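You operate a simulated robot arm through the tools that you are given. There is no shell and no other tool.

Carry out the task below with a simulated robot arm. There is one attempt and no reset: what you move stays moved.

## Task
Press the 6206 C2 bearing flush into the silver cover on the press slide.
Fine: raise the handle and leave the slide pulled out.

Only the result counts: the job must be done as asked and must still hold three seconds after the hand-in. Knocking over, shifting, dropping, spilling or breaking anything else fails it. Lids that push on must go on centred and level and be pressed home; caps that screw on are set level and turned clockwise until they are tight.

## Robot
A 6-joint arm with a two-finger gripper, fixed in place. Base frame: the origin is on the floor under the middle of its stand, x ahead of it, y to its left, z up. Lengths are in mm, angles in rad, forces in N, time in s.
With the tool pointing down near the work surface it reaches from about 360 to 860 mm from the base axis. Its first joint turns from -2.897 to 2.897 rad. Payload 2.45 kg.
The TCP is the grasp point between the finger pads, 20 mm short of the fingertips. In the tool frame z runs along the fingers and y along their closing line. The gripper opens to 140 mm; its body begins 168 mm behind the TCP.
Orientation is told as [roll, pitch, yaw] about the base's x, y, z axes, in that order, counted from this pose: with the fingers straight down and closing along the base's y, the tool's x points along the base's -x, its y along +y and its z along -z.

## Interface
- The arm moves only by the tool arm_command. Its argument "increments" is a list of rows, each a list of 3 entries, a list of its own where there are three numbers: the shift along the tool's x, y, z in units of 50 mm (1.0 is 50 mm), then the turn, a rotation vector about the tool's x, y, z in units of 4 degrees (1.0 is 4 degrees), then the opening in per cent of the stroke, from 0 (shut) to 100 (fully open). In form: [[[dx, dy, dz], [ax, ay, az], gripper], ...]. A call has 1 to 20 rows; each row shifts and turns the commanded pose from where the row before left it, along the tool's axes as they then stand. A call with a number of a shift or a turn outside -1 to 1 is refused whole. A row lasts 0.2 s, in which the tool goes at most 50 mm and 0.15 rad; a call with a longer step from one row to the next is refused whole, and so is a gripper value outside its range. Where a pose cannot be reached the arm comes as near as it can. A force on the tool above 60 N (or 10 N above the force at the start of the call, whichever is more), or a blocked arm, ends the call early, and 0.2 s more pass. Each finger travels about 45 mm/s and halts on what it meets, pressing with about 28 N; the grip force reading is that of the motor and also rises with nothing between the fingers. The clock runs only during rows and for 0.2 s after the last one: add rows that do not move to give the fingers time. It gives the time, the measured TCP pose, the force on the tool (base axes), the opening and the grip force at its end, in the units of the frame above (readings bear some noise), with the torque about the TCP (base axes, N m) and any sound that the robot's microphone picked up, and new pictures: "views" is both (left out), scene, wrist or none.
- Cameras (640 x 400 px; columns grow to the right, rows downward): "scene" is fixed at [50.5, -650.7, 1432.6]; the picture's right is [-0.66, 0.75, 0.00], its down [0.17, 0.15, -0.97] and it looks along [-0.73, -0.65, -0.22] (base axes); focal length 214 px, centre (320, 200). "wrist" rides on the gripper at [78, 11, -209] in the tool frame; the picture's right is [-0.14, 0.99, 0.00], its down [-0.92, -0.13, -0.37] and it looks along [-0.37, -0.05, 0.93] (tool axes); focal length 280 px, centre (320, 200). There is no depth. A picture from a camera that has moved, and an enlarged one, comes with that camera's place and axes in the base frame and with its lens.
- raise_lower(by): moves the trunk up (or, below 0, down) by that many mm; the arm rides with it, the base frame stays. It gives what a move gives, with no picture.
- close_up(camera, box): a new picture of the part [left, top, right, bottom] of that camera's present view, enlarged. The clock stands still meanwhile.
- hand_in(): hands the job in; it is judged then, once.

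Places have to be worked out from the pictures, the camera data and where the tool is seen. Open the gripper and draw the arm clear of the work before you hand the job in, unless the task says otherwise.

The tools are called after ">>>" as a command line: name --argument value ..., lists and objects as JSON in quotes. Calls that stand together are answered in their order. arm_command: Moves the arm, as the interface text tells. Its arguments: {"type":"object","properties":{"increments":{"type":"array","items":{"type":"array"}},"views":{"type":"string","enum":["both","scene","wrist","none"]}},"required":["increments"]} The other tools are called the same way: raise_lower (by) moves the trunk up or down; close_up (camera, box) takes an enlarged picture of a part of a camera's view; hand_in () hands the job in.

At the start:

```text
clock: 0.0
ee_pos: [459.0, -359.2, 1514.7]
orientation: [0.001, 0.0, 0.002]
force: [-1.2, -0.4, 0.2]
ft_torque: [0.01, -0.02, -0.03]
finger_gap: 139.8
grip_force: 0.0
trunk travel left (down, up): [-150.0, 80.0]
```

scene: 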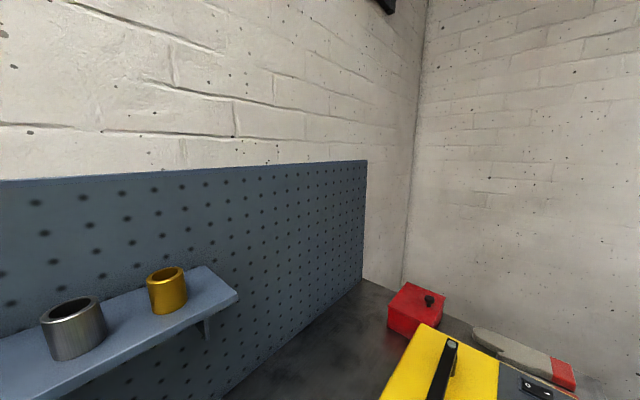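
wrist: 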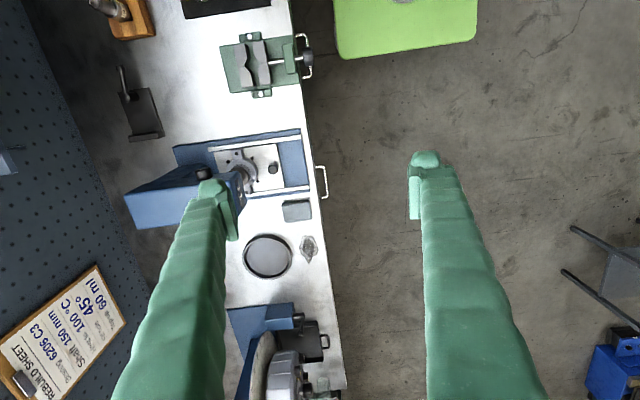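

The wrist view shows a bench with a press, a vise and other items, and a rebuild sheet on the pegboard; the scene camera shows a shelf with sleeves. I take close-ups to read things before moving.

>>> close_up --camera "wrist" --box '[120, 120, 340, 280]'

>>> close_up --camera "wrist" --box '[0, 250, 140, 400]'

>>> close_up --camera "wrist" --box '[80, 0, 340, 150]'

>>> close_up --camera "scene" --box '[0, 220, 320, 400]'

>>> close_up --camera "scene" --box '[360, 260, 640, 400]'

```text
2.50 times, centred on (230, 200) of wrist
camera zoom: at [380.8, -348.3, 1723.2], right [0.14, 0.99, 0.0], down [0.92, -0.13, 0.37], along [0.37, -0.05, -0.93], focal length 701 px, centre (545, 200)
```

zoom: 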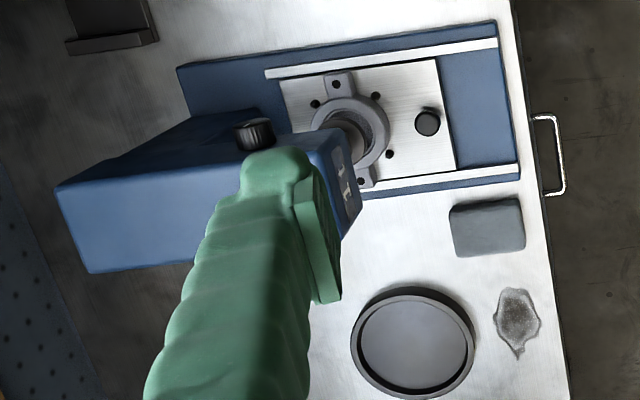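

```text
2.67 times, centred on (70, 325) of wrist
camera zoom: at [380.8, -348.3, 1723.2], right [0.14, 0.99, 0.0], down [0.92, -0.13, 0.37], along [0.37, -0.05, -0.93], focal length 748 px, centre (987, -133)
```

zoom: 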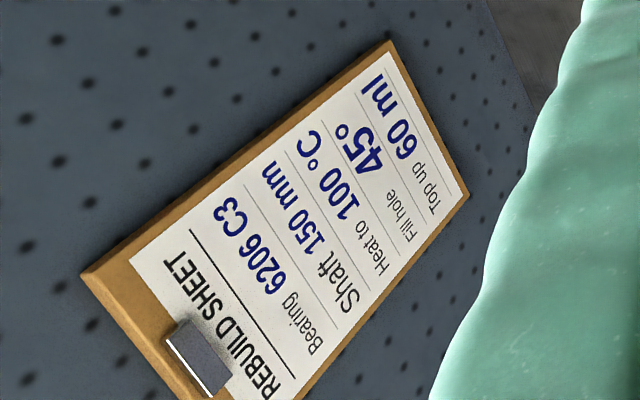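

```text
2.46 times, centred on (210, 75) of wrist
camera zoom: at [380.8, -348.3, 1723.2], right [0.14, 0.99, 0.0], down [0.92, -0.13, 0.37], along [0.37, -0.05, -0.93], focal length 690 px, centre (591, 508)
```

zoom: 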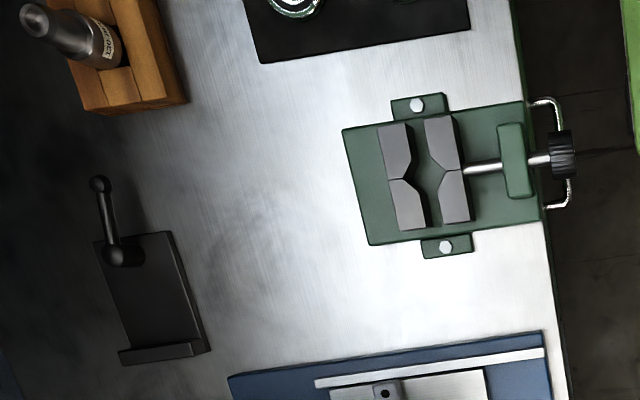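

```text
2.00 times, centred on (160, 310) of scene
camera zoom: at [50.5, -650.7, 1432.6], right [-0.66, 0.75, 0.0], down [0.17, 0.15, -0.97], along [-0.73, -0.65, -0.22], focal length 429 px, centre (640, -20)
```

zoom: 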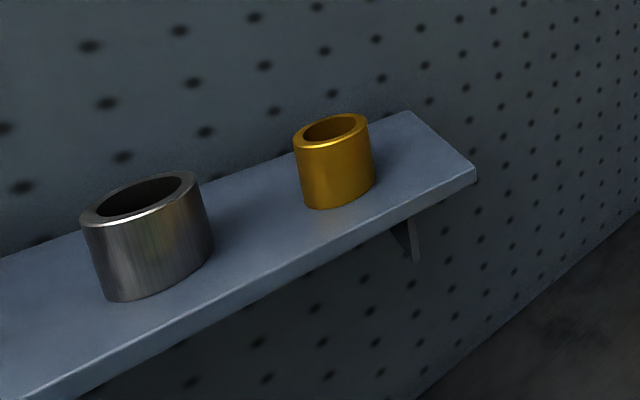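

```text
2.29 times, centred on (500, 330) of scene
camera zoom: at [50.5, -650.7, 1432.6], right [-0.66, 0.75, 0.0], down [0.17, 0.15, -0.97], along [-0.73, -0.65, -0.22], focal length 490 px, centre (-91, -97)
```

zoom: 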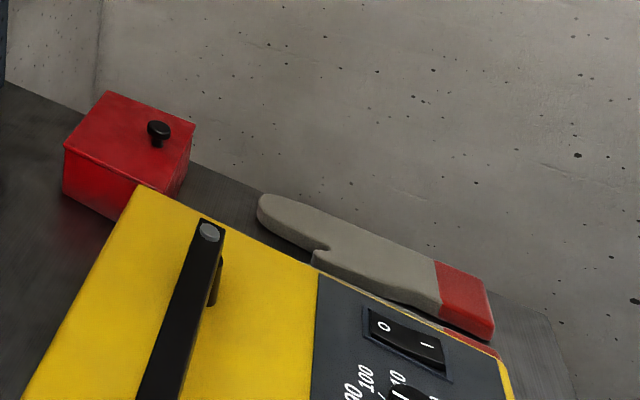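

The sheet reads 6206 C3 but the task explicitly asks for C2; the press with its slide sits near x≈580, y≈-650. I have not found the bearings yet, so I move the camera back toward the base side and turn it to look at the bench.

>>> arm_command --increments '[[[1, 0, 0], [0, 0, 1], 100], [[1, 0, 0], [0, 0, 1], 100], [[1, 0, 0], [0, 0, 1], 100], [[0.5, -0.5, 0], [0, 0, 1], 100], [[0.5, -0.5, 0], [0, 0, 1], 100], [[0, 0, 0], [0, 0, 1], 100], [[0, 0, 0], [0, 0, 1], 100], [[0, 0, 0], [0, 0, 1], 100], [[0, 0, 0], [0, 0, 1], 100], [[0, 0, 0], [0, 0, 1], 100]]'

```text
clock: 2.2
ee_pos: [248.5, -384.0, 1515.6]
orientation: [0.0, 0.0, -0.699]
force: [0.7, 1.1, 0.6]
ft_torque: [0.01, 0.0, 0.04]
finger_gap: 140.2
grip_force: 0.0
trunk travel left (down, up): [-150.0, 80.0]
camera wrist: at [196.1, -326.6, 1723.2], right [0.74, 0.67, 0.0], down [0.62, -0.69, 0.37], along [0.25, -0.27, -0.93], focal length 280 px, centre (320, 200)
```

scene: 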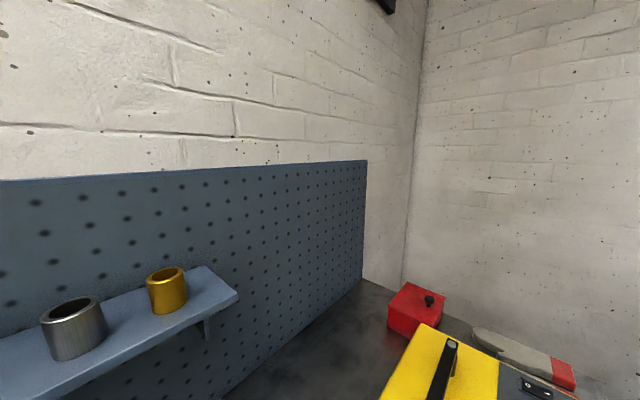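
wrist: 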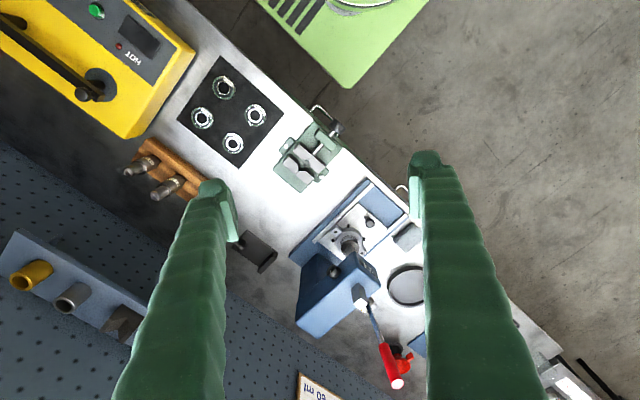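

Four bearings lie on a black mat, and the press has a lever with a red grip. I enlarge these.

>>> close_up --camera "wrist" --box '[170, 50, 290, 170]'

>>> close_up --camera "wrist" --box '[280, 170, 440, 400]'

>>> close_up --camera "wrist" --box '[100, 120, 240, 220]'

>>> close_up --camera "wrist" --box '[0, 0, 220, 140]'

>>> close_up --camera "wrist" --box '[0, 220, 160, 360]'

```text
3.33 times, centred on (230, 110) of wrist
camera zoom: at [196.1, -326.6, 1723.2], right [0.74, 0.67, 0.0], down [0.62, -0.69, 0.37], along [0.25, -0.27, -0.93], focal length 935 px, centre (620, 500)
```

zoom: 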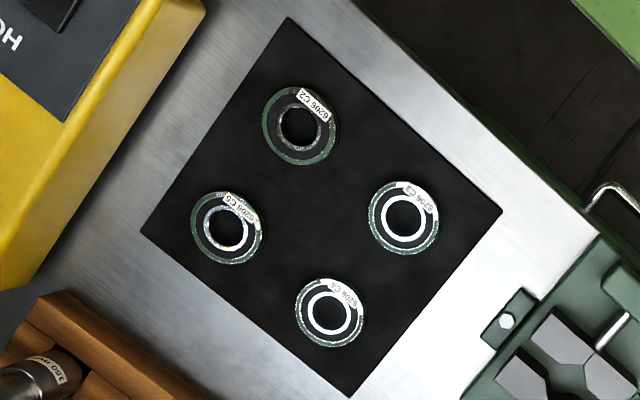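

```text
1.74 times, centred on (360, 285) of wrist
camera zoom: at [196.1, -326.6, 1723.2], right [0.74, 0.67, 0.0], down [0.62, -0.69, 0.37], along [0.25, -0.27, -0.93], focal length 488 px, centre (250, 52)
```

zoom: 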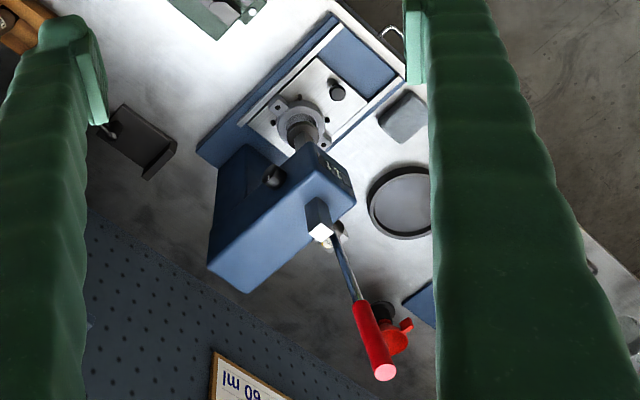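

```text
4.00 times, centred on (170, 170) of wrist
camera zoom: at [196.1, -326.6, 1723.2], right [0.74, 0.67, 0.0], down [0.62, -0.69, 0.37], along [0.25, -0.27, -0.93], focal length 1122 px, centre (920, 320)
```

zoom: 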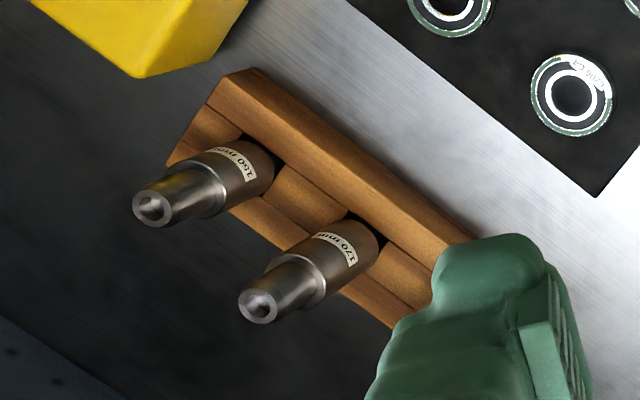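

```text
2.86 times, centred on (110, 70) of wrist
camera zoom: at [196.1, -326.6, 1723.2], right [0.74, 0.67, 0.0], down [0.62, -0.69, 0.37], along [0.25, -0.27, -0.93], focal length 801 px, centre (920, 571)
```

zoom: 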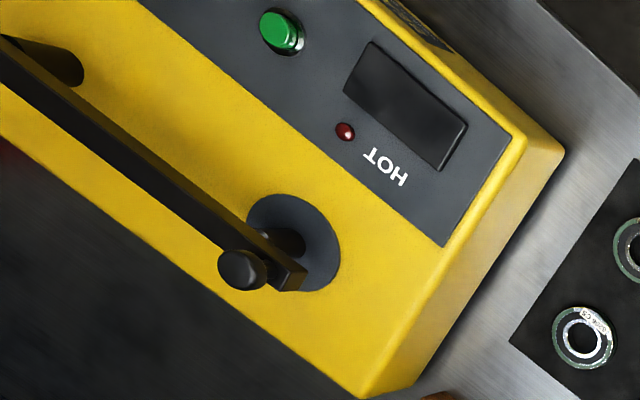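

```text
2.86 times, centred on (80, 290) of wrist
camera zoom: at [196.1, -326.6, 1723.2], right [0.74, 0.67, 0.0], down [0.62, -0.69, 0.37], along [0.25, -0.27, -0.93], focal length 801 px, centre (1006, -57)
```

zoom: 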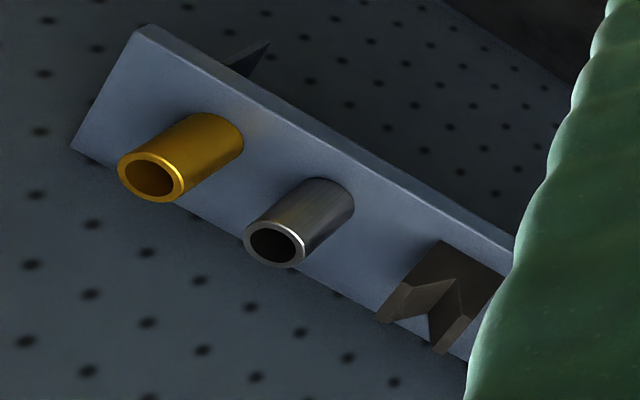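

The four bearings read C2, C3, C4 and C5; C2 is the one nearest the yellow heater and the bench's front. Next I swing the camera to look straight at the press (toward -y), with some tilt, to see slide, ram and lever.

>>> arm_command --increments '[[[0, 1, 0], [0, 0, 1], 100], [[0, 1, 0], [0, 0, 1], 100], [[0, 1, 0], [0, 0, 1], 100], [[0, 1, 0], [0, 0, 1], 100], [[0, 1, 0], [0, 0, 1], 100], [[0, 0.5, 0], [0, 0, 1], 100], [[0, 0, 0], [0, 0, 1], 100], [[0, 0, 0], [0, 0, 1], 100], [[0, 0, 0], [0, 0, 1], 100], [[0, 0, 0], [0, 0, 1], 100], [[0, 0, 0], [0, 0, 1], 100], [[0, 0, 0], [0, 0, 1], 100], [[0, 0, 0], [0, 0, 0.5], 100], [[0, 0, 0], [0, -1, 0], 100], [[0, 0, 0], [0, -1, 0], 100], [[0, 0, 0], [0, -1, 0], 100], [[0, 0, 0], [0, -1, 0], 100], [[0, 0, 0], [0, -1, 0], 100], [[0, 0, 0], [0, -1, 0], 100]]'

```text
clock: 6.2
ee_pos: [455.1, -205.9, 1515.3]
orientation: [0.0, -0.421, -1.571]
force: [-0.4, 0.6, -0.5]
ft_torque: [0.01, 0.0, -0.01]
finger_gap: 139.8
grip_force: 0.0
trunk travel left (down, up): [-150.0, 80.0]
camera wrist: at [466.0, -49.6, 1673.3], right [0.99, -0.13, 0.06], down [-0.13, -0.69, 0.71], along [-0.05, -0.71, -0.7], focal length 280 px, centre (320, 200)
```

scene: 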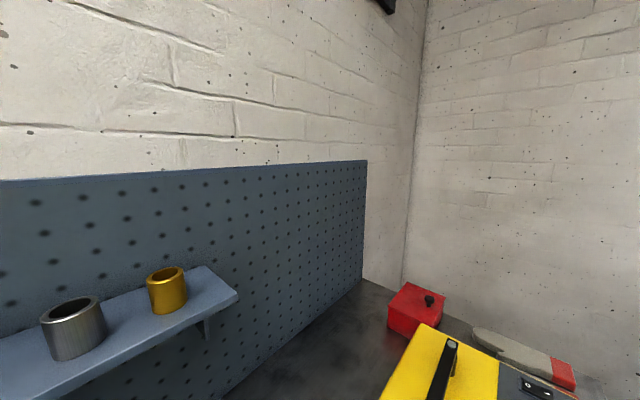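
wrist: 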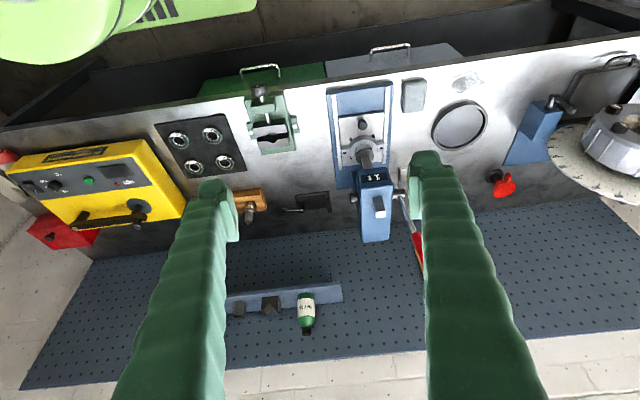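

Now the whole bench is in view: mat with bearings, press in the middle, pegboard at the back. I enlarge the press area.

>>> close_up --camera "wrist" --box '[310, 70, 430, 160]'

>>> close_up --camera "wrist" --box '[330, 140, 450, 280]'

>>> close_up --camera "wrist" --box '[150, 110, 260, 185]'

```text
4.44 times, centred on (370, 115) of wrist
camera zoom: at [466.0, -49.6, 1673.3], right [0.99, -0.13, 0.06], down [-0.13, -0.69, 0.71], along [-0.05, -0.71, -0.7], focal length 1246 px, centre (98, 578)
```

zoom: 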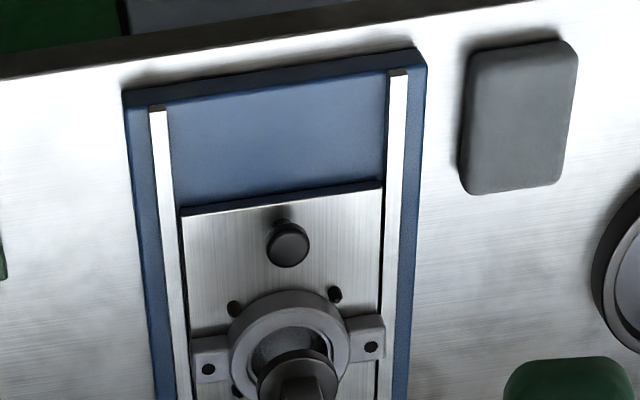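

```text
2.86 times, centred on (390, 210) of wrist
camera zoom: at [466.0, -49.6, 1673.3], right [0.99, -0.13, 0.06], down [-0.13, -0.69, 0.71], along [-0.05, -0.71, -0.7], focal length 801 px, centre (120, 171)
```

zoom: 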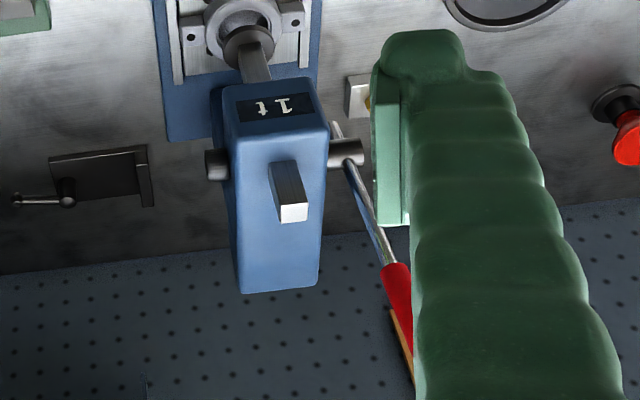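

```text
5.33 times, centred on (205, 148) of wrist
camera zoom: at [466.0, -49.6, 1673.3], right [0.99, -0.13, 0.06], down [-0.13, -0.69, 0.71], along [-0.05, -0.71, -0.7], focal length 1495 px, centre (933, 480)
```

zoom: 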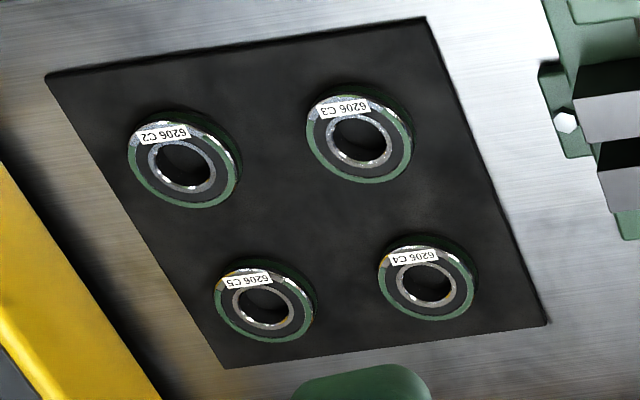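

The slide is pushed in with the cover under the ram; the lever stands up on the press's +x side with its red grip roughly at (641,-610,1277..1370). I move the camera closer, in front of the press, to measure it.

>>> arm_command --increments '[[[-0.155, 0.58, 0.574], [0, 0, 0], 100], [[-0.155, 0.58, 0.574], [0, 0, 0], 100], [[-0.155, 0.58, 0.574], [0, 0, 0], 100], [[-0.155, 0.58, 0.574], [0, 0, 0], 100], [[-0.155, 0.58, 0.574], [0, 0, 0], 100]]' --views "wrist"

```text
clock: 7.4
ee_pos: [602.3, -299.9, 1399.0]
orientation: [0.002, -0.418, -1.571]
force: [-0.5, -0.3, 0.1]
ft_torque: [-0.02, 0.04, -0.01]
finger_gap: 140.0
grip_force: 0.2
trunk travel left (down, up): [-150.0, 80.0]
camera wrist: at [613.0, -144.4, 1557.9], right [0.99, -0.13, 0.06], down [-0.13, -0.69, 0.71], along [-0.05, -0.71, -0.7], focal length 280 px, centre (320, 200)
```

wrist: 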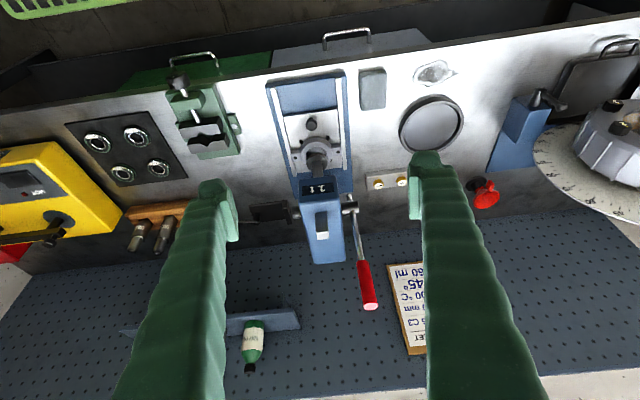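

>>> close_up --camera "wrist" --box '[250, 60, 410, 190]'

>>> close_up --camera "wrist" --box '[270, 170, 410, 320]'

```text
3.08 times, centred on (330, 125) of wrist
camera zoom: at [613.0, -144.4, 1557.9], right [0.99, -0.13, 0.06], down [-0.13, -0.69, 0.71], along [-0.05, -0.71, -0.7], focal length 863 px, centre (289, 431)
```

zoom: 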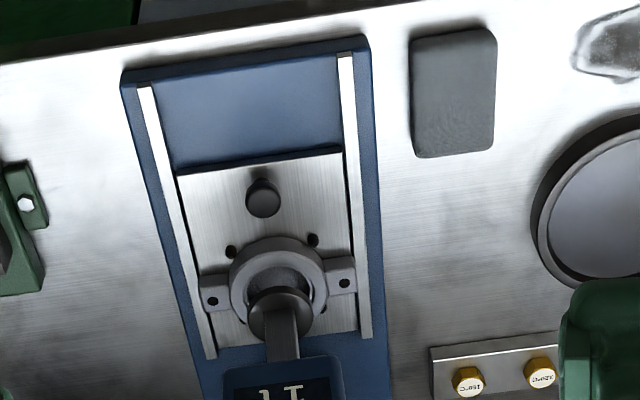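

```text
2.67 times, centred on (340, 245) of wrist
camera zoom: at [613.0, -144.4, 1557.9], right [0.99, -0.13, 0.06], down [-0.13, -0.69, 0.71], along [-0.05, -0.71, -0.7], focal length 748 px, centre (267, 80)
```

zoom: 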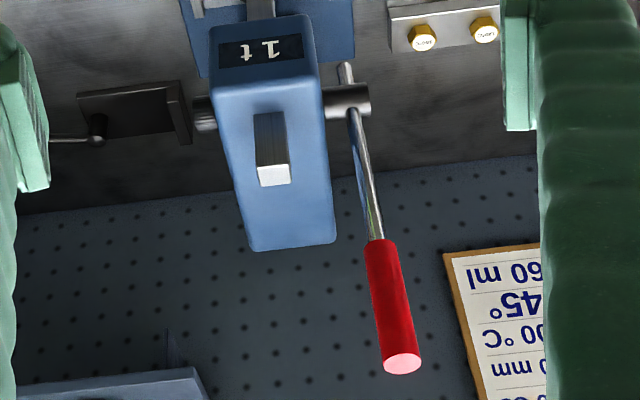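

I've triangulated: slide knob top ≈ (579,-516,931), lever grip ≈ (650,-616, 1271..1363), hub ≈ (645,-622,1131), C2 bearing ≈ (3,-502,~892). To know the press head's clearance I move to a side view of the press from its -x side.

>>> arm_command --increments '[[[-0.108, -0.773, 0.413], [0, 0, 0], 100], [[-0.108, -0.773, 0.413], [0, 0, 0], 100], [[-0.108, -0.773, 0.413], [0, 0, 0], 100], [[-0.108, -0.773, 0.413], [0, 0, 0], 100], [[-0.108, -0.773, 0.413], [0, 0, 0], 100], [[-0.108, -0.773, 0.413], [0, 0, 0], 100], [[0, 0, 0], [-0.406, 0, -0.914], 100], [[0, 0, 0], [-0.406, 0, -0.914], 100], [[0, 0, 0], [-0.406, 0, -0.914], 100], [[0, 0, 0], [-0.406, 0, -0.914], 100], [[0, 0, 0], [-0.406, 0, -0.914], 100], [[0, 0, 0], [-0.406, 0, -0.914], 100], [[0, 0, 0], [-0.406, 0, -0.914], 100], [[0, 0, 0], [-0.406, 0, -0.914], 100], [[0, 0, 0], [-0.406, 0, -0.914], 100], [[0, 0, 0], [-0.406, 0, -0.914], 100], [[0, 0, 0], [-0.406, 0, -0.914], 100]]' --views "wrist"

```text
clock: 11.0
ee_pos: [368.7, -379.3, 1300.2]
orientation: [-0.002, -0.419, -0.801]
force: [-0.4, 0.2, 0.5]
ft_torque: [0.03, 0.0, -0.01]
finger_gap: 139.8
grip_force: 0.1
trunk travel left (down, up): [-150.0, 80.0]
camera wrist: at [267.8, -260.0, 1458.5], right [0.8, 0.6, 0.05], down [0.39, -0.58, 0.71], along [0.46, -0.55, -0.7], focal length 280 px, centre (320, 200)
```

wrist: 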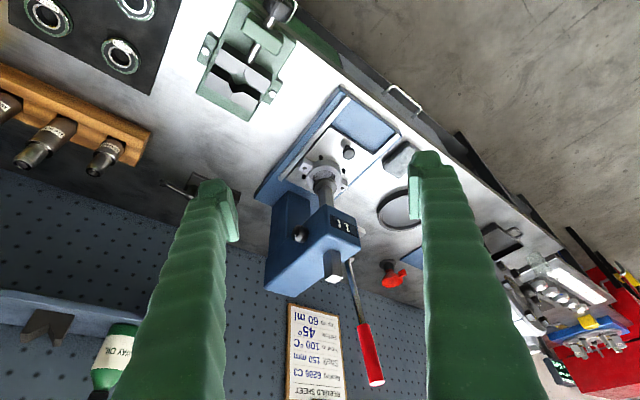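

Good; now I tilt more toward horizontal and descend for a side view of the ram gap and knob.

>>> arm_command --increments '[[[0, 0, 0], [0, -1, 0], 100], [[0, 0, 0], [0, -1, 0], 100], [[0, 0, 0], [0, -1, 0], 100], [[0, 0, 0], [0, -1, 0], 100], [[0, 0, 0], [0, -1, 0], 100], [[0, 0, 0], [0, -1, 0], 100], [[0, 0, 0], [0, -1, 0], 100], [[0.63, 0, 0.492], [0, 0, 0], 100], [[0.63, 0, 0.492], [0, 0, 0], 100], [[0.63, 0, 0.492], [0, 0, 0], 100], [[0.63, 0, 0.492], [0, 0, 0], 100]]' --views "wrist"

>>> close_up --camera "wrist" --box '[240, 60, 420, 260]'

```text
clock: 13.4
ee_pos: [406.7, -421.3, 1166.0]
orientation: [0.023, -0.834, -0.802]
force: [0.5, 0.3, -0.2]
ft_torque: [0.02, 0.01, -0.01]
finger_gap: 140.1
grip_force: 0.0
out of reach, approached as far as the arm can: row 5, 6, 8, 9, 10, 11
trunk travel left (down, up): [-150.0, 80.0]
camera wrist: at [266.7, -268.3, 1247.8], right [0.76, 0.63, 0.12], down [0.14, -0.34, 0.93], along [0.63, -0.69, -0.35], focal length 280 px, centre (320, 200)
```

wrist: 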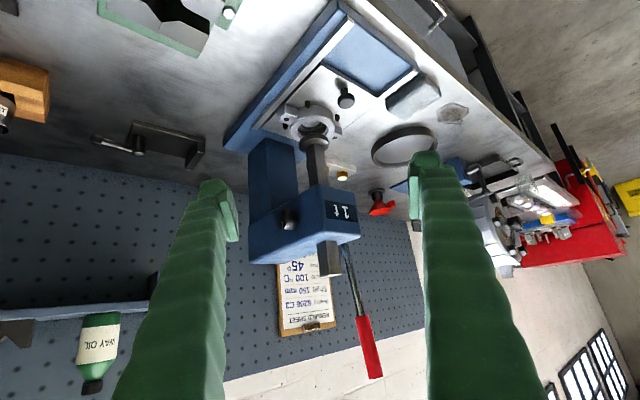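

```text
2.00 times, centred on (330, 160) of wrist
camera zoom: at [266.7, -268.3, 1247.8], right [0.76, 0.63, 0.12], down [0.14, -0.34, 0.93], along [0.63, -0.69, -0.35], focal length 561 px, centre (300, 280)
```

zoom: 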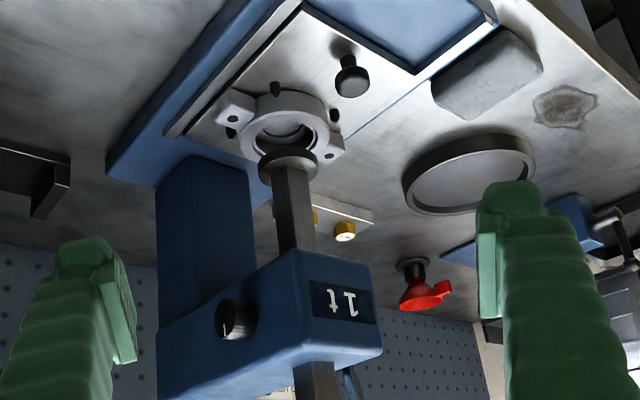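

From the side view: plate top z≈894, knob cap z≈915–932, cover top ≈ (581,-609,913) under the ram nose (≈ z 945), press head front face y≈-565, z 1076–1145. The arm was at a reach limit, so I back the tilt off and rise before approaching the knob.

>>> arm_command --increments '[[[0, 0, -0.5], [0, 1, 0], 100], [[0, 0, -0.5], [0, 1, 0], 100], [[0, 0, -0.5], [0, 1, 0], 100], [[0, 0, 0], [0, 1, 0], 100], [[0, 0, 0], [0, 1, 0], 100], [[0, 0, 0], [0, 1, 0], 100], [[0, 0, 0], [0, 1, 0], 100]]' --views "none"

```text
clock: 15.0
ee_pos: [383.0, -380.7, 1221.4]
orientation: [0.05, -0.47, -0.784]
force: [0.7, -0.1, -0.5]
ft_torque: [-0.02, 0.04, -0.01]
finger_gap: 140.1
grip_force: 0.1
out of reach, approached as far as the arm can: row 3, 4, 5, 6
trunk travel left (down, up): [-150.0, 80.0]
```

The arm reports a mix of limits; I hold still briefly to see where the commanded pose settles.

>>> arm_command --increments '[[[0, 0, 0], [0, 0, 0], 100], [[0, 0, 0], [0, 0, 0], 100], [[0, 0, 0], [0, 0, 0], 100]]' --views "none"

```text
clock: 15.8
ee_pos: [384.0, -380.9, 1221.0]
orientation: [0.048, -0.471, -0.783]
force: [-0.6, 0.4, 0.2]
ft_torque: [-0.04, -0.03, 0.0]
finger_gap: 140.0
grip_force: 0.2
trunk travel left (down, up): [-150.0, 80.0]
```

The pose has settled (384,-381,1221). I now yaw to face -y, correct the small roll, and move in front of the slide knob at safe height.

>>> arm_command --increments '[[[0, 0, 0], [0.4266, -0.0402, 0.8365], 100], [[0, 0, 0], [0.4266, -0.0402, 0.8365], 100], [[0, 0, 0], [0.4266, -0.0402, 0.8365], 100], [[0, 0, 0], [0.4266, -0.0402, 0.8365], 100], [[0, 0, 0], [0.4266, -0.0402, 0.8365], 100], [[0, 0, 0], [0.4266, -0.0402, 0.8365], 100], [[0, 0, 0], [0.4266, -0.0402, 0.8365], 100], [[0, 0, 0], [0.4266, -0.0402, 0.8365], 100], [[0, 0, 0], [0.4266, -0.0402, 0.8365], 100], [[0, 0, 0], [0.4266, -0.0402, 0.8365], 100], [[0, 0, 0], [0.4266, -0.0402, 0.8365], 100], [[0, 0, 0], [0.4266, -0.0402, 0.8365], 100], [[0, 0, 0], [0.69, 0, 0], 100], [[0, 0, 0], [0, 0.73, 0], 100], [[-0.362, 0.782, 0.161], [0, 0, 0], 100], [[-0.362, 0.782, 0.161], [0, 0, 0], 100], [[-0.362, 0.782, 0.161], [0, 0, 0], 100], [[-0.362, 0.782, 0.161], [0, 0, 0], 100], [[-0.362, 0.782, 0.161], [0, 0, 0], 100]]' --views "wrist"

```text
clock: 19.8
ee_pos: [579.6, -479.3, 1216.9]
orientation: [-0.002, -0.417, -1.573]
force: [0.4, 0.8, -0.5]
ft_torque: [0.01, 0.0, -0.06]
finger_gap: 140.2
grip_force: 0.1
trunk travel left (down, up): [-150.0, 80.0]
camera wrist: at [591.6, -323.3, 1376.9], right [0.99, -0.13, 0.05], down [-0.13, -0.69, 0.71], along [-0.05, -0.71, -0.7], focal length 280 px, centre (320, 200)
```

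wrist: 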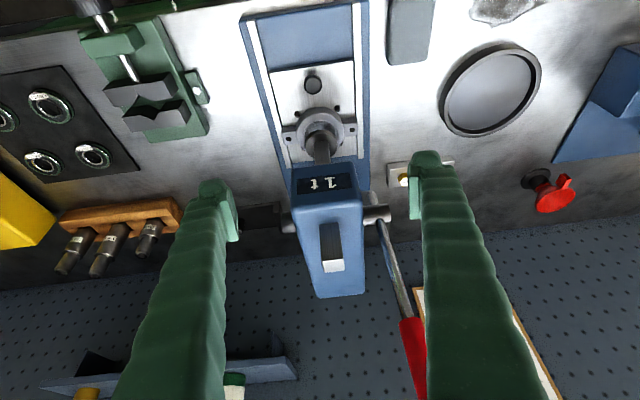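

I refine the knob position from this closer view before descending.

>>> close_up --camera "wrist" --box '[260, 50, 380, 170]'

```text
3.33 times, centred on (320, 110) of wrist
camera zoom: at [591.6, -323.3, 1376.9], right [0.99, -0.13, 0.05], down [-0.13, -0.69, 0.71], along [-0.05, -0.71, -0.7], focal length 935 px, centre (320, 500)
```

zoom: 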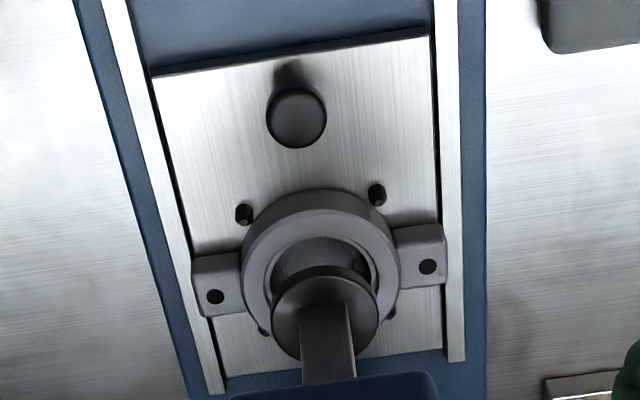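

Knob refined to (580,-517), cover centre (581,-612). I close the fingers to about 60 mm and descend to just above the knob.

>>> arm_command --increments '[[[0.284, 0, 0.811], [0, 0, 0], 70], [[0.284, 0, 0.811], [0, 0, 0], 43], [[0.284, 0, 0.811], [0, 0, 0], 43], [[0.284, 0, 0.811], [0, 0, 0], 43], [[0.284, 0, 0.811], [0, 0, 0], 43], [[0.284, 0, 0.811], [0, 0, 0], 43], [[0, 0, 0], [0, 0, 0], 43]]' --views "wrist"

```text
clock: 21.4
ee_pos: [576.8, -499.8, 962.2]
orientation: [0.0, -0.42, -1.573]
force: [0.1, -0.5, -0.5]
ft_torque: [0.01, -0.05, 0.01]
finger_gap: 60.2
grip_force: 0.1
trunk travel left (down, up): [-150.0, 80.0]
camera wrist: at [589.1, -343.8, 1120.9], right [0.99, -0.13, 0.06], down [-0.13, -0.69, 0.71], along [-0.05, -0.71, -0.7], focal length 280 px, centre (320, 200)
```

wrist: 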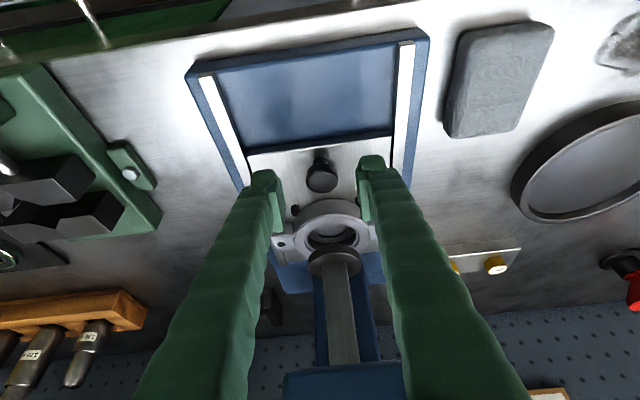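

The knob lies between the fingers; I lower onto it along the tool axis and close on it.

>>> arm_command --increments '[[[0.026, 0.03, 0.426], [0, 0, 0], 43], [[0.026, 0.03, 0.426], [0, 0, 0], 43], [[0, 0, 0], [0, 0, 0], 43], [[0, 0, 0], [0, 0, 0], 10], [[0, 0, 0], [0, 0, 0], 10], [[0, 0, 0], [0, 0, 0], 10], [[0, 0, 0], [0, 0, 0], 10], [[0, 0, 0], [0, 0, 0], 10]]' --views "wrist"

>>> close_up --camera "wrist" --box '[220, 120, 420, 260]'

```text
clock: 23.2
ee_pos: [579.4, -515.1, 925.2]
orientation: [0.001, -0.422, -1.573]
force: [-8.2, -1.5, 25.0]
ft_torque: [-0.05, 0.11, -0.09]
finger_gap: 25.6
grip_force: 45.3
trunk travel left (down, up): [-150.0, 80.0]
camera wrist: at [590.9, -358.9, 1083.4], right [0.99, -0.13, 0.06], down [-0.13, -0.69, 0.71], along [-0.05, -0.71, -0.7], focal length 280 px, centre (320, 200)
```

wrist: 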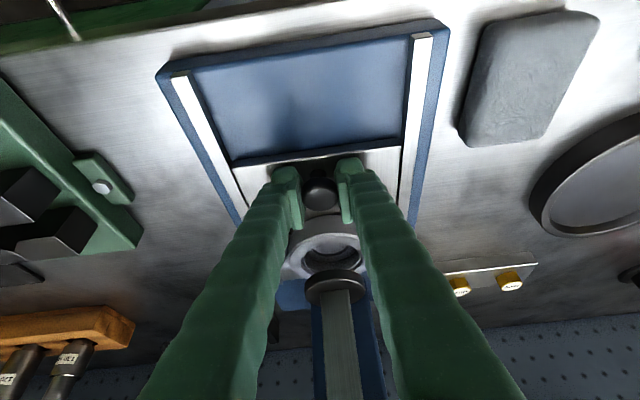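

```text
2.86 times, centred on (320, 190) of wrist
camera zoom: at [590.9, -358.9, 1083.4], right [0.99, -0.13, 0.06], down [-0.13, -0.69, 0.71], along [-0.05, -0.71, -0.7], focal length 801 px, centre (320, 229)
```

zoom: 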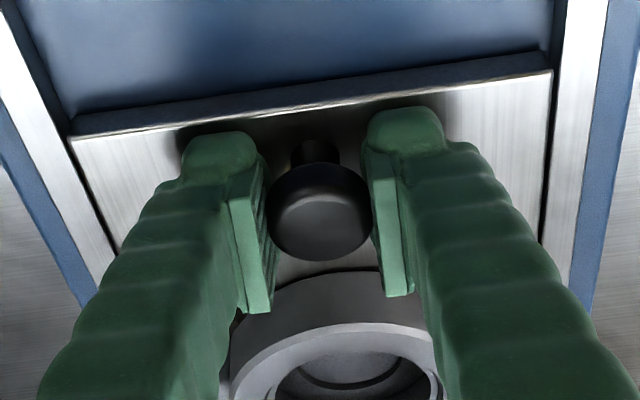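

The fingers hold the knob (gap 25.6) but there's 25 N upward force, so the fingertips touch the plate. I open slightly, raise 5 mm and re-grip.

>>> arm_command --increments '[[[0, 0, 0], [0, 0, 0], 30], [[-0.04, 0, -0.09], [0, 0, 0], 30], [[0, 0, 0], [0, 0, 0], 30], [[0, 0, 0], [0, 0, 0], 10], [[0, 0, 0], [0, 0, 0], 10], [[0, 0, 0], [0, 0, 0], 10], [[0, 0, 0], [0, 0, 0], 10]]' --views "none"

```text
clock: 24.8
ee_pos: [579.8, -515.6, 924.3]
orientation: [-0.004, -0.416, -1.572]
force: [-4.4, 1.3, -11.8]
ft_torque: [0.08, -0.04, -0.03]
finger_gap: 26.0
grip_force: 45.1
trunk travel left (down, up): [-150.0, 80.0]
```

Grip is good (45 N, small residual). I pull the slide gently toward +y, 40 mm first.

>>> arm_command --increments '[[[0.183, 0, -0.081], [0, 0, 0], 10], [[0.183, 0, -0.081], [0, 0, 0], 10], [[0.183, 0, -0.081], [0, 0, 0], 10], [[0.183, 0, -0.081], [0, 0, 0], 10], [[0, 0, 0], [0, 0, 0], 10]]' --views "wrist"

```text
clock: 26.0
ee_pos: [580.4, -476.1, 927.3]
orientation: [-0.003, -0.417, -1.573]
force: [-9.7, 1.1, -21.3]
ft_torque: [0.24, -0.06, -0.15]
finger_gap: 25.8
grip_force: 44.9
trunk travel left (down, up): [-150.0, 80.0]
camera wrist: at [591.6, -320.0, 1084.6], right [0.99, -0.13, 0.05], down [-0.13, -0.69, 0.71], along [-0.05, -0.71, -0.7], focal length 280 px, centre (320, 200)
```

wrist: 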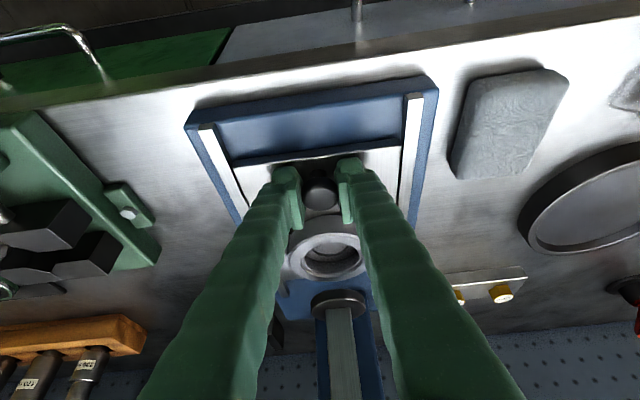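

The slide follows. I keep pulling, easing down a touch to lower the vertical load.

>>> arm_command --increments '[[[0.187, 0, -0.066], [0, 0, 0], 10], [[0.187, 0, -0.066], [0, 0, 0], 10], [[0.187, 0, -0.066], [0, 0, 0], 10], [[0.187, 0, -0.066], [0, 0, 0], 10], [[0, 0, 0], [0, 0, 0], 10]]' --views "wrist"

```text
clock: 27.2
ee_pos: [580.3, -436.8, 927.4]
orientation: [0.0, -0.42, -1.572]
force: [-16.6, -0.7, 3.7]
ft_torque: [0.03, 0.04, -0.12]
finger_gap: 25.7
grip_force: 45.0
trunk travel left (down, up): [-150.0, 80.0]
camera wrist: at [591.0, -280.9, 1084.0], right [0.99, -0.13, 0.06], down [-0.13, -0.69, 0.71], along [-0.05, -0.71, -0.7], focal length 280 px, centre (320, 200)
```

wrist: 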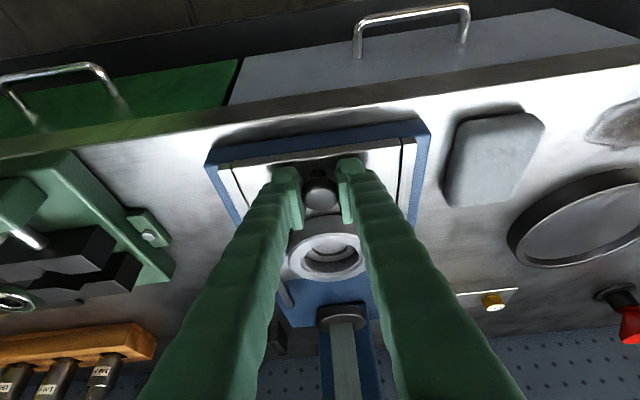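

The plate's front edge is now near the base front edge. I pull a little further carefully, watching for a stop.

>>> arm_command --increments '[[[0.093, 0, -0.037], [0, 0, 0], 10], [[0.093, 0, -0.037], [0, 0, 0], 10], [[0.093, 0, -0.037], [0, 0, 0], 10], [[0.093, 0, -0.037], [0, 0, 0], 10], [[0, 0, 0], [0, 0, 0], 10]]' --views "wrist"

```text
clock: 28.4
ee_pos: [580.0, -415.4, 926.1]
orientation: [0.003, -0.421, -1.573]
force: [-15.5, -1.0, 18.7]
ft_torque: [0.0, 0.09, 0.04]
finger_gap: 25.6
grip_force: 44.9
trunk travel left (down, up): [-150.0, 80.0]
camera wrist: at [590.8, -260.1, 1083.7], right [0.99, -0.13, 0.06], down [-0.13, -0.69, 0.71], along [-0.05, -0.71, -0.7], focal length 280 px, centre (320, 200)
```

wrist: 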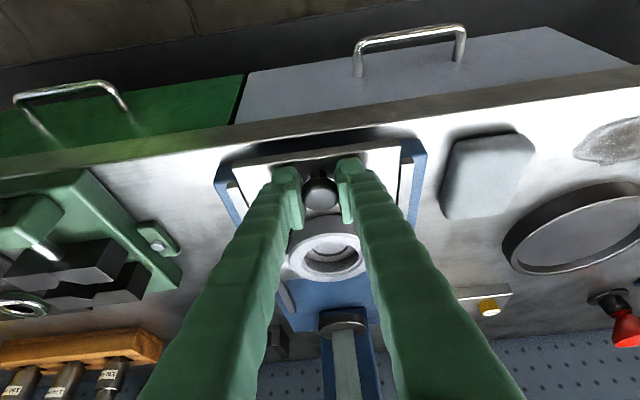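

Still free after 100 mm. I try another 20 mm in small steps with the force watched.

>>> arm_command --increments '[[[0.097, 0, -0.032], [0, 0, 0], 10], [[0.093, 0, -0.041], [0, 0, 0], 10], [[0.093, 0, -0.041], [0, 0, 0], 10], [[0.093, 0, -0.041], [0, 0, 0], 10], [[0, 0, 0], [0, 0, 0], 10]]' --views "wrist"

```text
clock: 29.6
ee_pos: [580.9, -394.7, 925.5]
orientation: [0.003, -0.421, -1.573]
force: [-9.3, -1.3, 33.1]
ft_torque: [0.01, 0.09, -0.01]
finger_gap: 25.8
grip_force: 45.3
trunk travel left (down, up): [-150.0, 80.0]
camera wrist: at [590.5, -239.0, 1083.4], right [0.99, -0.13, 0.06], down [-0.13, -0.69, 0.71], along [-0.05, -0.71, -0.7], focal length 280 px, centre (320, 200)
```

wrist: 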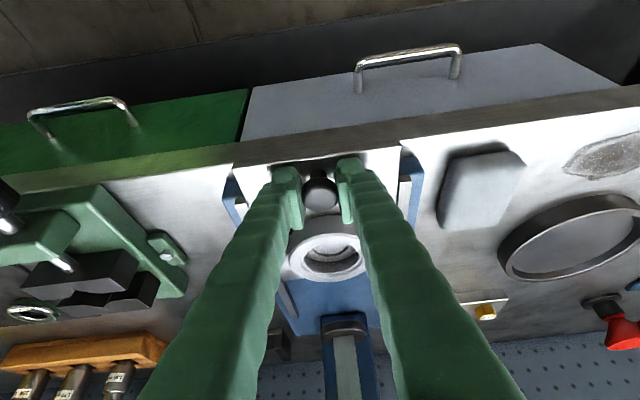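

Still no stop at 121 mm. I ease the vertical load up slightly and pull 20 mm more.

>>> arm_command --increments '[[[-0.016, 0, -0.037], [0, 0, 0], 10], [[0.093, 0, -0.041], [0, 0, 0], 10], [[0.093, 0, -0.041], [0, 0, 0], 10], [[0.093, 0, -0.041], [0, 0, 0], 10], [[0.093, 0, -0.041], [0, 0, 0], 10], [[0, 0, 0], [0, 0, 0], 10]]' --views "wrist"

```text
clock: 31.0
ee_pos: [580.9, -380.6, 924.8]
orientation: [0.001, -0.419, -1.575]
force: [-3.8, -44.5, 6.0]
ft_torque: [-0.61, 0.03, -0.01]
finger_gap: 25.8
grip_force: 45.1
trunk travel left (down, up): [-150.0, 80.0]
camera wrist: at [591.5, -224.0, 1083.5], right [0.99, -0.13, 0.06], down [-0.13, -0.69, 0.71], along [-0.05, -0.71, -0.7], focal length 280 px, centre (320, 200)
```

wrist: 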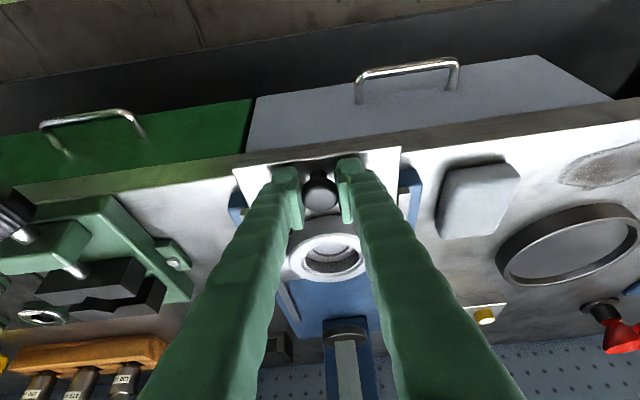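

The slide has hit its stop (44 N) at 135 mm travel, putting the cover near y≈-477. I ease back slightly, open, and retreat along the tool axis.

>>> arm_command --increments '[[[-0.07, 0, 0.03], [0, 0, 0], 10], [[0, 0, 0], [0, 0, 0], 45], [[0, 0, 0], [0, 0, 0], 45], [[0, 0, 0], [0, 0, 0], 45], [[0, 0, -0.8], [0, 0, 0], 45], [[0, 0, -1], [0, 0, 0], 45], [[0, 0, -1], [0, 0, 0], 45], [[0, 0, -1], [0, 0, 0], 45]]' --views "wrist"

```text
clock: 32.8
ee_pos: [579.7, -300.0, 1098.5]
orientation: [-0.002, -0.42, -1.572]
force: [-0.1, 0.9, 1.1]
ft_torque: [-0.03, -0.05, 0.01]
finger_gap: 62.8
grip_force: 0.0
trunk travel left (down, up): [-150.0, 80.0]
camera wrist: at [591.2, -144.6, 1258.0], right [0.99, -0.13, 0.05], down [-0.13, -0.69, 0.71], along [-0.05, -0.71, -0.7], focal length 280 px, centre (320, 200)
```

wrist: 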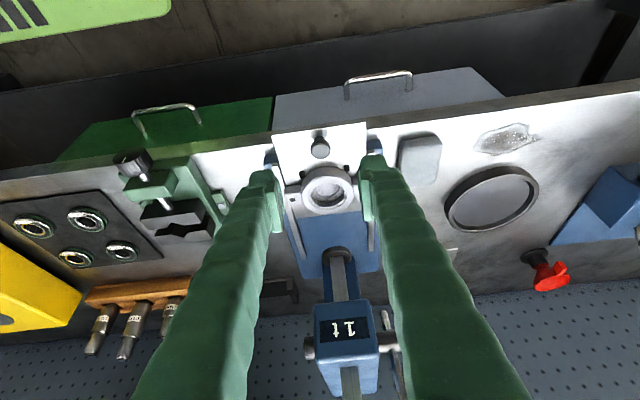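

Now I bring the tool straight down above the cover to measure its centre accurately.

>>> arm_command --increments '[[[-0.61, 0.06, 0.549], [0, 0, 0], 45], [[-0.61, 0.06, 0.549], [0, 0, 0], 45], [[-0.61, 0.06, 0.549], [0, 0, 0], 45], [[0, 0, 0], [0, 1, 0], 45], [[0, 0, 0], [0, 1, 0], 45], [[0, 0, 0], [0, 1, 0], 45], [[0, 0, 0], [0, 1, 0], 45], [[0, 0, 0], [0, 1, 0], 45], [[0, 0, 0], [0, 1, 0], 45], [[0, 0, 0], [0, 0, 0], 45]]' --views "wrist"

>>> close_up --camera "wrist" --box '[240, 120, 400, 240]'

```text
clock: 35.0
ee_pos: [589.3, -418.8, 1059.7]
orientation: [0.0, 0.002, -1.572]
force: [-1.1, 0.5, 1.3]
ft_torque: [0.02, 0.0, -0.01]
finger_gap: 63.0
grip_force: 0.1
trunk travel left (down, up): [-150.0, 80.0]
camera wrist: at [600.8, -341.0, 1268.3], right [0.99, -0.14, 0.0], down [-0.13, -0.92, 0.37], along [-0.05, -0.36, -0.93], focal length 280 px, centre (320, 200)
```

wrist: 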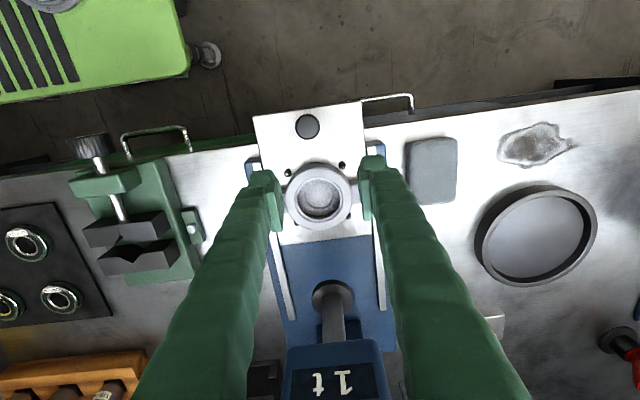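

```text
3.33 times, centred on (320, 180) of wrist
camera zoom: at [600.8, -341.0, 1268.3], right [0.99, -0.14, 0.0], down [-0.13, -0.92, 0.37], along [-0.05, -0.36, -0.93], focal length 935 px, centre (320, 267)
```

zoom: 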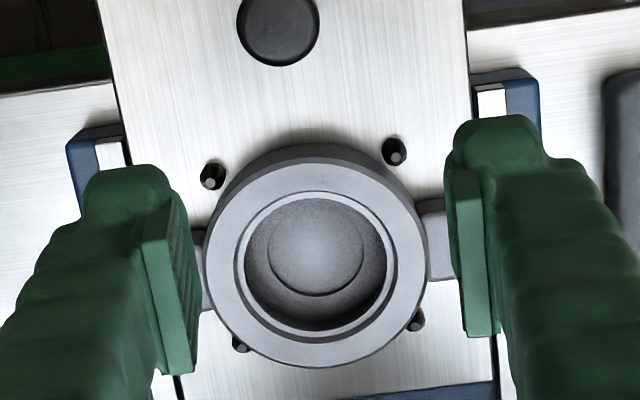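

Cover centre measured at about (579.5,-480,913), bore roughly 65 mm with a chamfer. Now I raise and travel over to the mat of bearings for a close look at C2.

>>> arm_command --increments '[[[0, 0, -0.9], [0, 0, 0], 60], [[0, 0, -0.9], [0, 0, 0], 60], [[0, -0.963, 0], [0, 0, 0], 60], [[0, -0.963, 0], [0, 0, 0], 60], [[0, -0.963, 0], [0, 0, 0], 60], [[0, -0.963, 0], [0, 0, 0], 60], [[0, -0.963, 0], [0, 0, 0], 60], [[0, -0.963, 0], [0, 0, 0], 60], [[0, -0.963, 0], [0, 0, 0], 60], [[0, -0.963, 0], [0, 0, 0], 60], [[0, -0.963, 0], [0, 0, 0], 60], [[0, -0.963, 0], [0, 0, 0], 60], [[0, -0.963, 0], [0, 0, 0], 60], [[-0.42, -0.763, 0], [0, 0, 0], 60], [[0, 0, 0], [0, 0, 0], 60]]' --views "wrist"

>>> close_up --camera "wrist" --box '[220, 110, 420, 250]'

```text
clock: 38.2
ee_pos: [21.9, -438.3, 1151.0]
orientation: [0.0, 0.0, -1.572]
force: [-0.6, -0.3, -0.2]
ft_torque: [0.03, -0.01, -0.01]
finger_gap: 84.3
grip_force: 0.1
trunk travel left (down, up): [-150.0, 80.0]
camera wrist: at [33.1, -362.1, 1358.8], right [0.99, -0.14, 0.0], down [-0.13, -0.92, 0.37], along [-0.05, -0.36, -0.93], focal length 280 px, centre (320, 200)
```

wrist: 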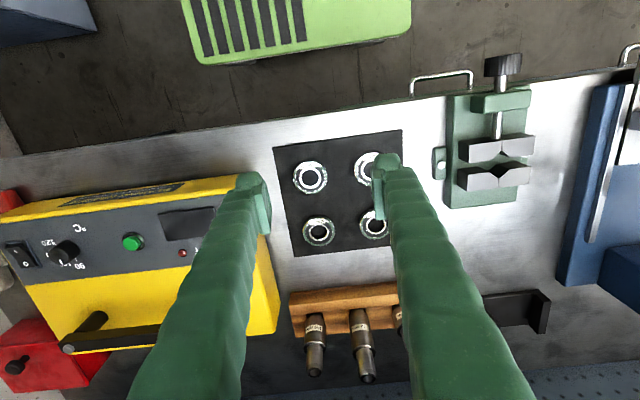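

```text
2.86 times, centred on (320, 180) of wrist
camera zoom: at [33.1, -362.1, 1358.8], right [0.99, -0.14, 0.0], down [-0.13, -0.92, 0.37], along [-0.05, -0.36, -0.93], focal length 801 px, centre (320, 257)
```

zoom: 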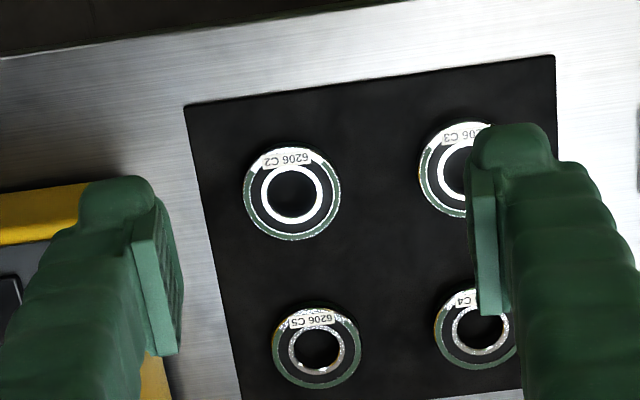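

C2 confirmed (front, heater-side one), near (-4,-505). I rotate the gripper 45° so the fingers come down in the free diagonal directions, and move closer for an accurate view.

>>> arm_command --increments '[[[0, 0, 0], [0, 0, 1], 60], [[0, 0, 0], [0, 0, 1], 60], [[0, 0, 0], [0, 0, 1], 60], [[0, 0, 0], [0, 0, 1], 60], [[0, 0, 0], [0, 0, 1], 60], [[0, 0, 0], [0, 0, 1], 60], [[0, 0, 0], [0, 0, 1], 60], [[0, 0, 0], [0, 0, 1], 60], [[0, 0, 0], [0, 0, 1], 60], [[0, 0, 0], [0, 0, 1], 60], [[0, 0, 0], [0, 0, 1], 60], [[-0.078, 0.179, 0.755], [0, 0, 0.25], 60], [[-0.078, 0.179, 0.755], [0, 0, 0], 60], [[-0.078, 0.179, 0.755], [0, 0, 0], 60], [[-0.078, 0.179, 0.755], [0, 0, 0], 60], [[0, 0, 0], [0, 0, 0], 60]]' --views "wrist"

>>> close_up --camera "wrist" --box '[240, 120, 400, 280]'

```text
clock: 41.6
ee_pos: [36.7, -475.7, 999.2]
orientation: [0.0, -0.002, -2.358]
force: [0.2, 0.3, -0.7]
ft_torque: [0.03, 0.02, 0.01]
finger_gap: 84.0
grip_force: 0.0
trunk travel left (down, up): [-150.0, 80.0]
camera wrist: at [100.2, -428.1, 1207.4], right [0.6, -0.8, 0.0], down [-0.74, -0.56, 0.37], along [-0.3, -0.22, -0.93], focal length 280 px, centre (320, 200)
```

wrist: 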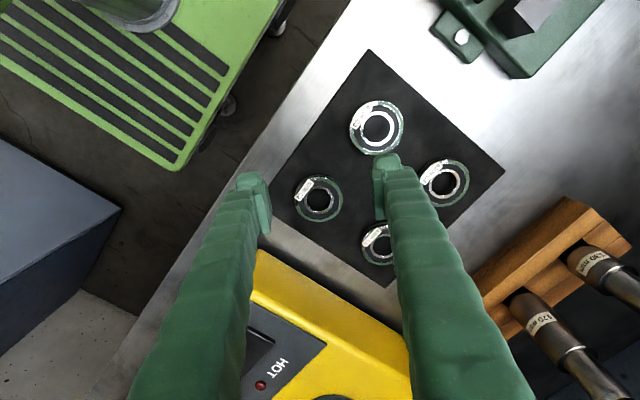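

```text
2.50 times, centred on (320, 200) of wrist
camera zoom: at [100.2, -428.1, 1207.4], right [0.6, -0.8, 0.0], down [-0.74, -0.56, 0.37], along [-0.3, -0.22, -0.93], focal length 701 px, centre (320, 200)
```

zoom: 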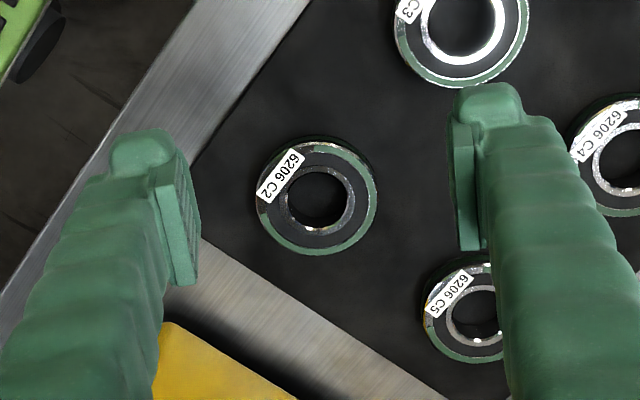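

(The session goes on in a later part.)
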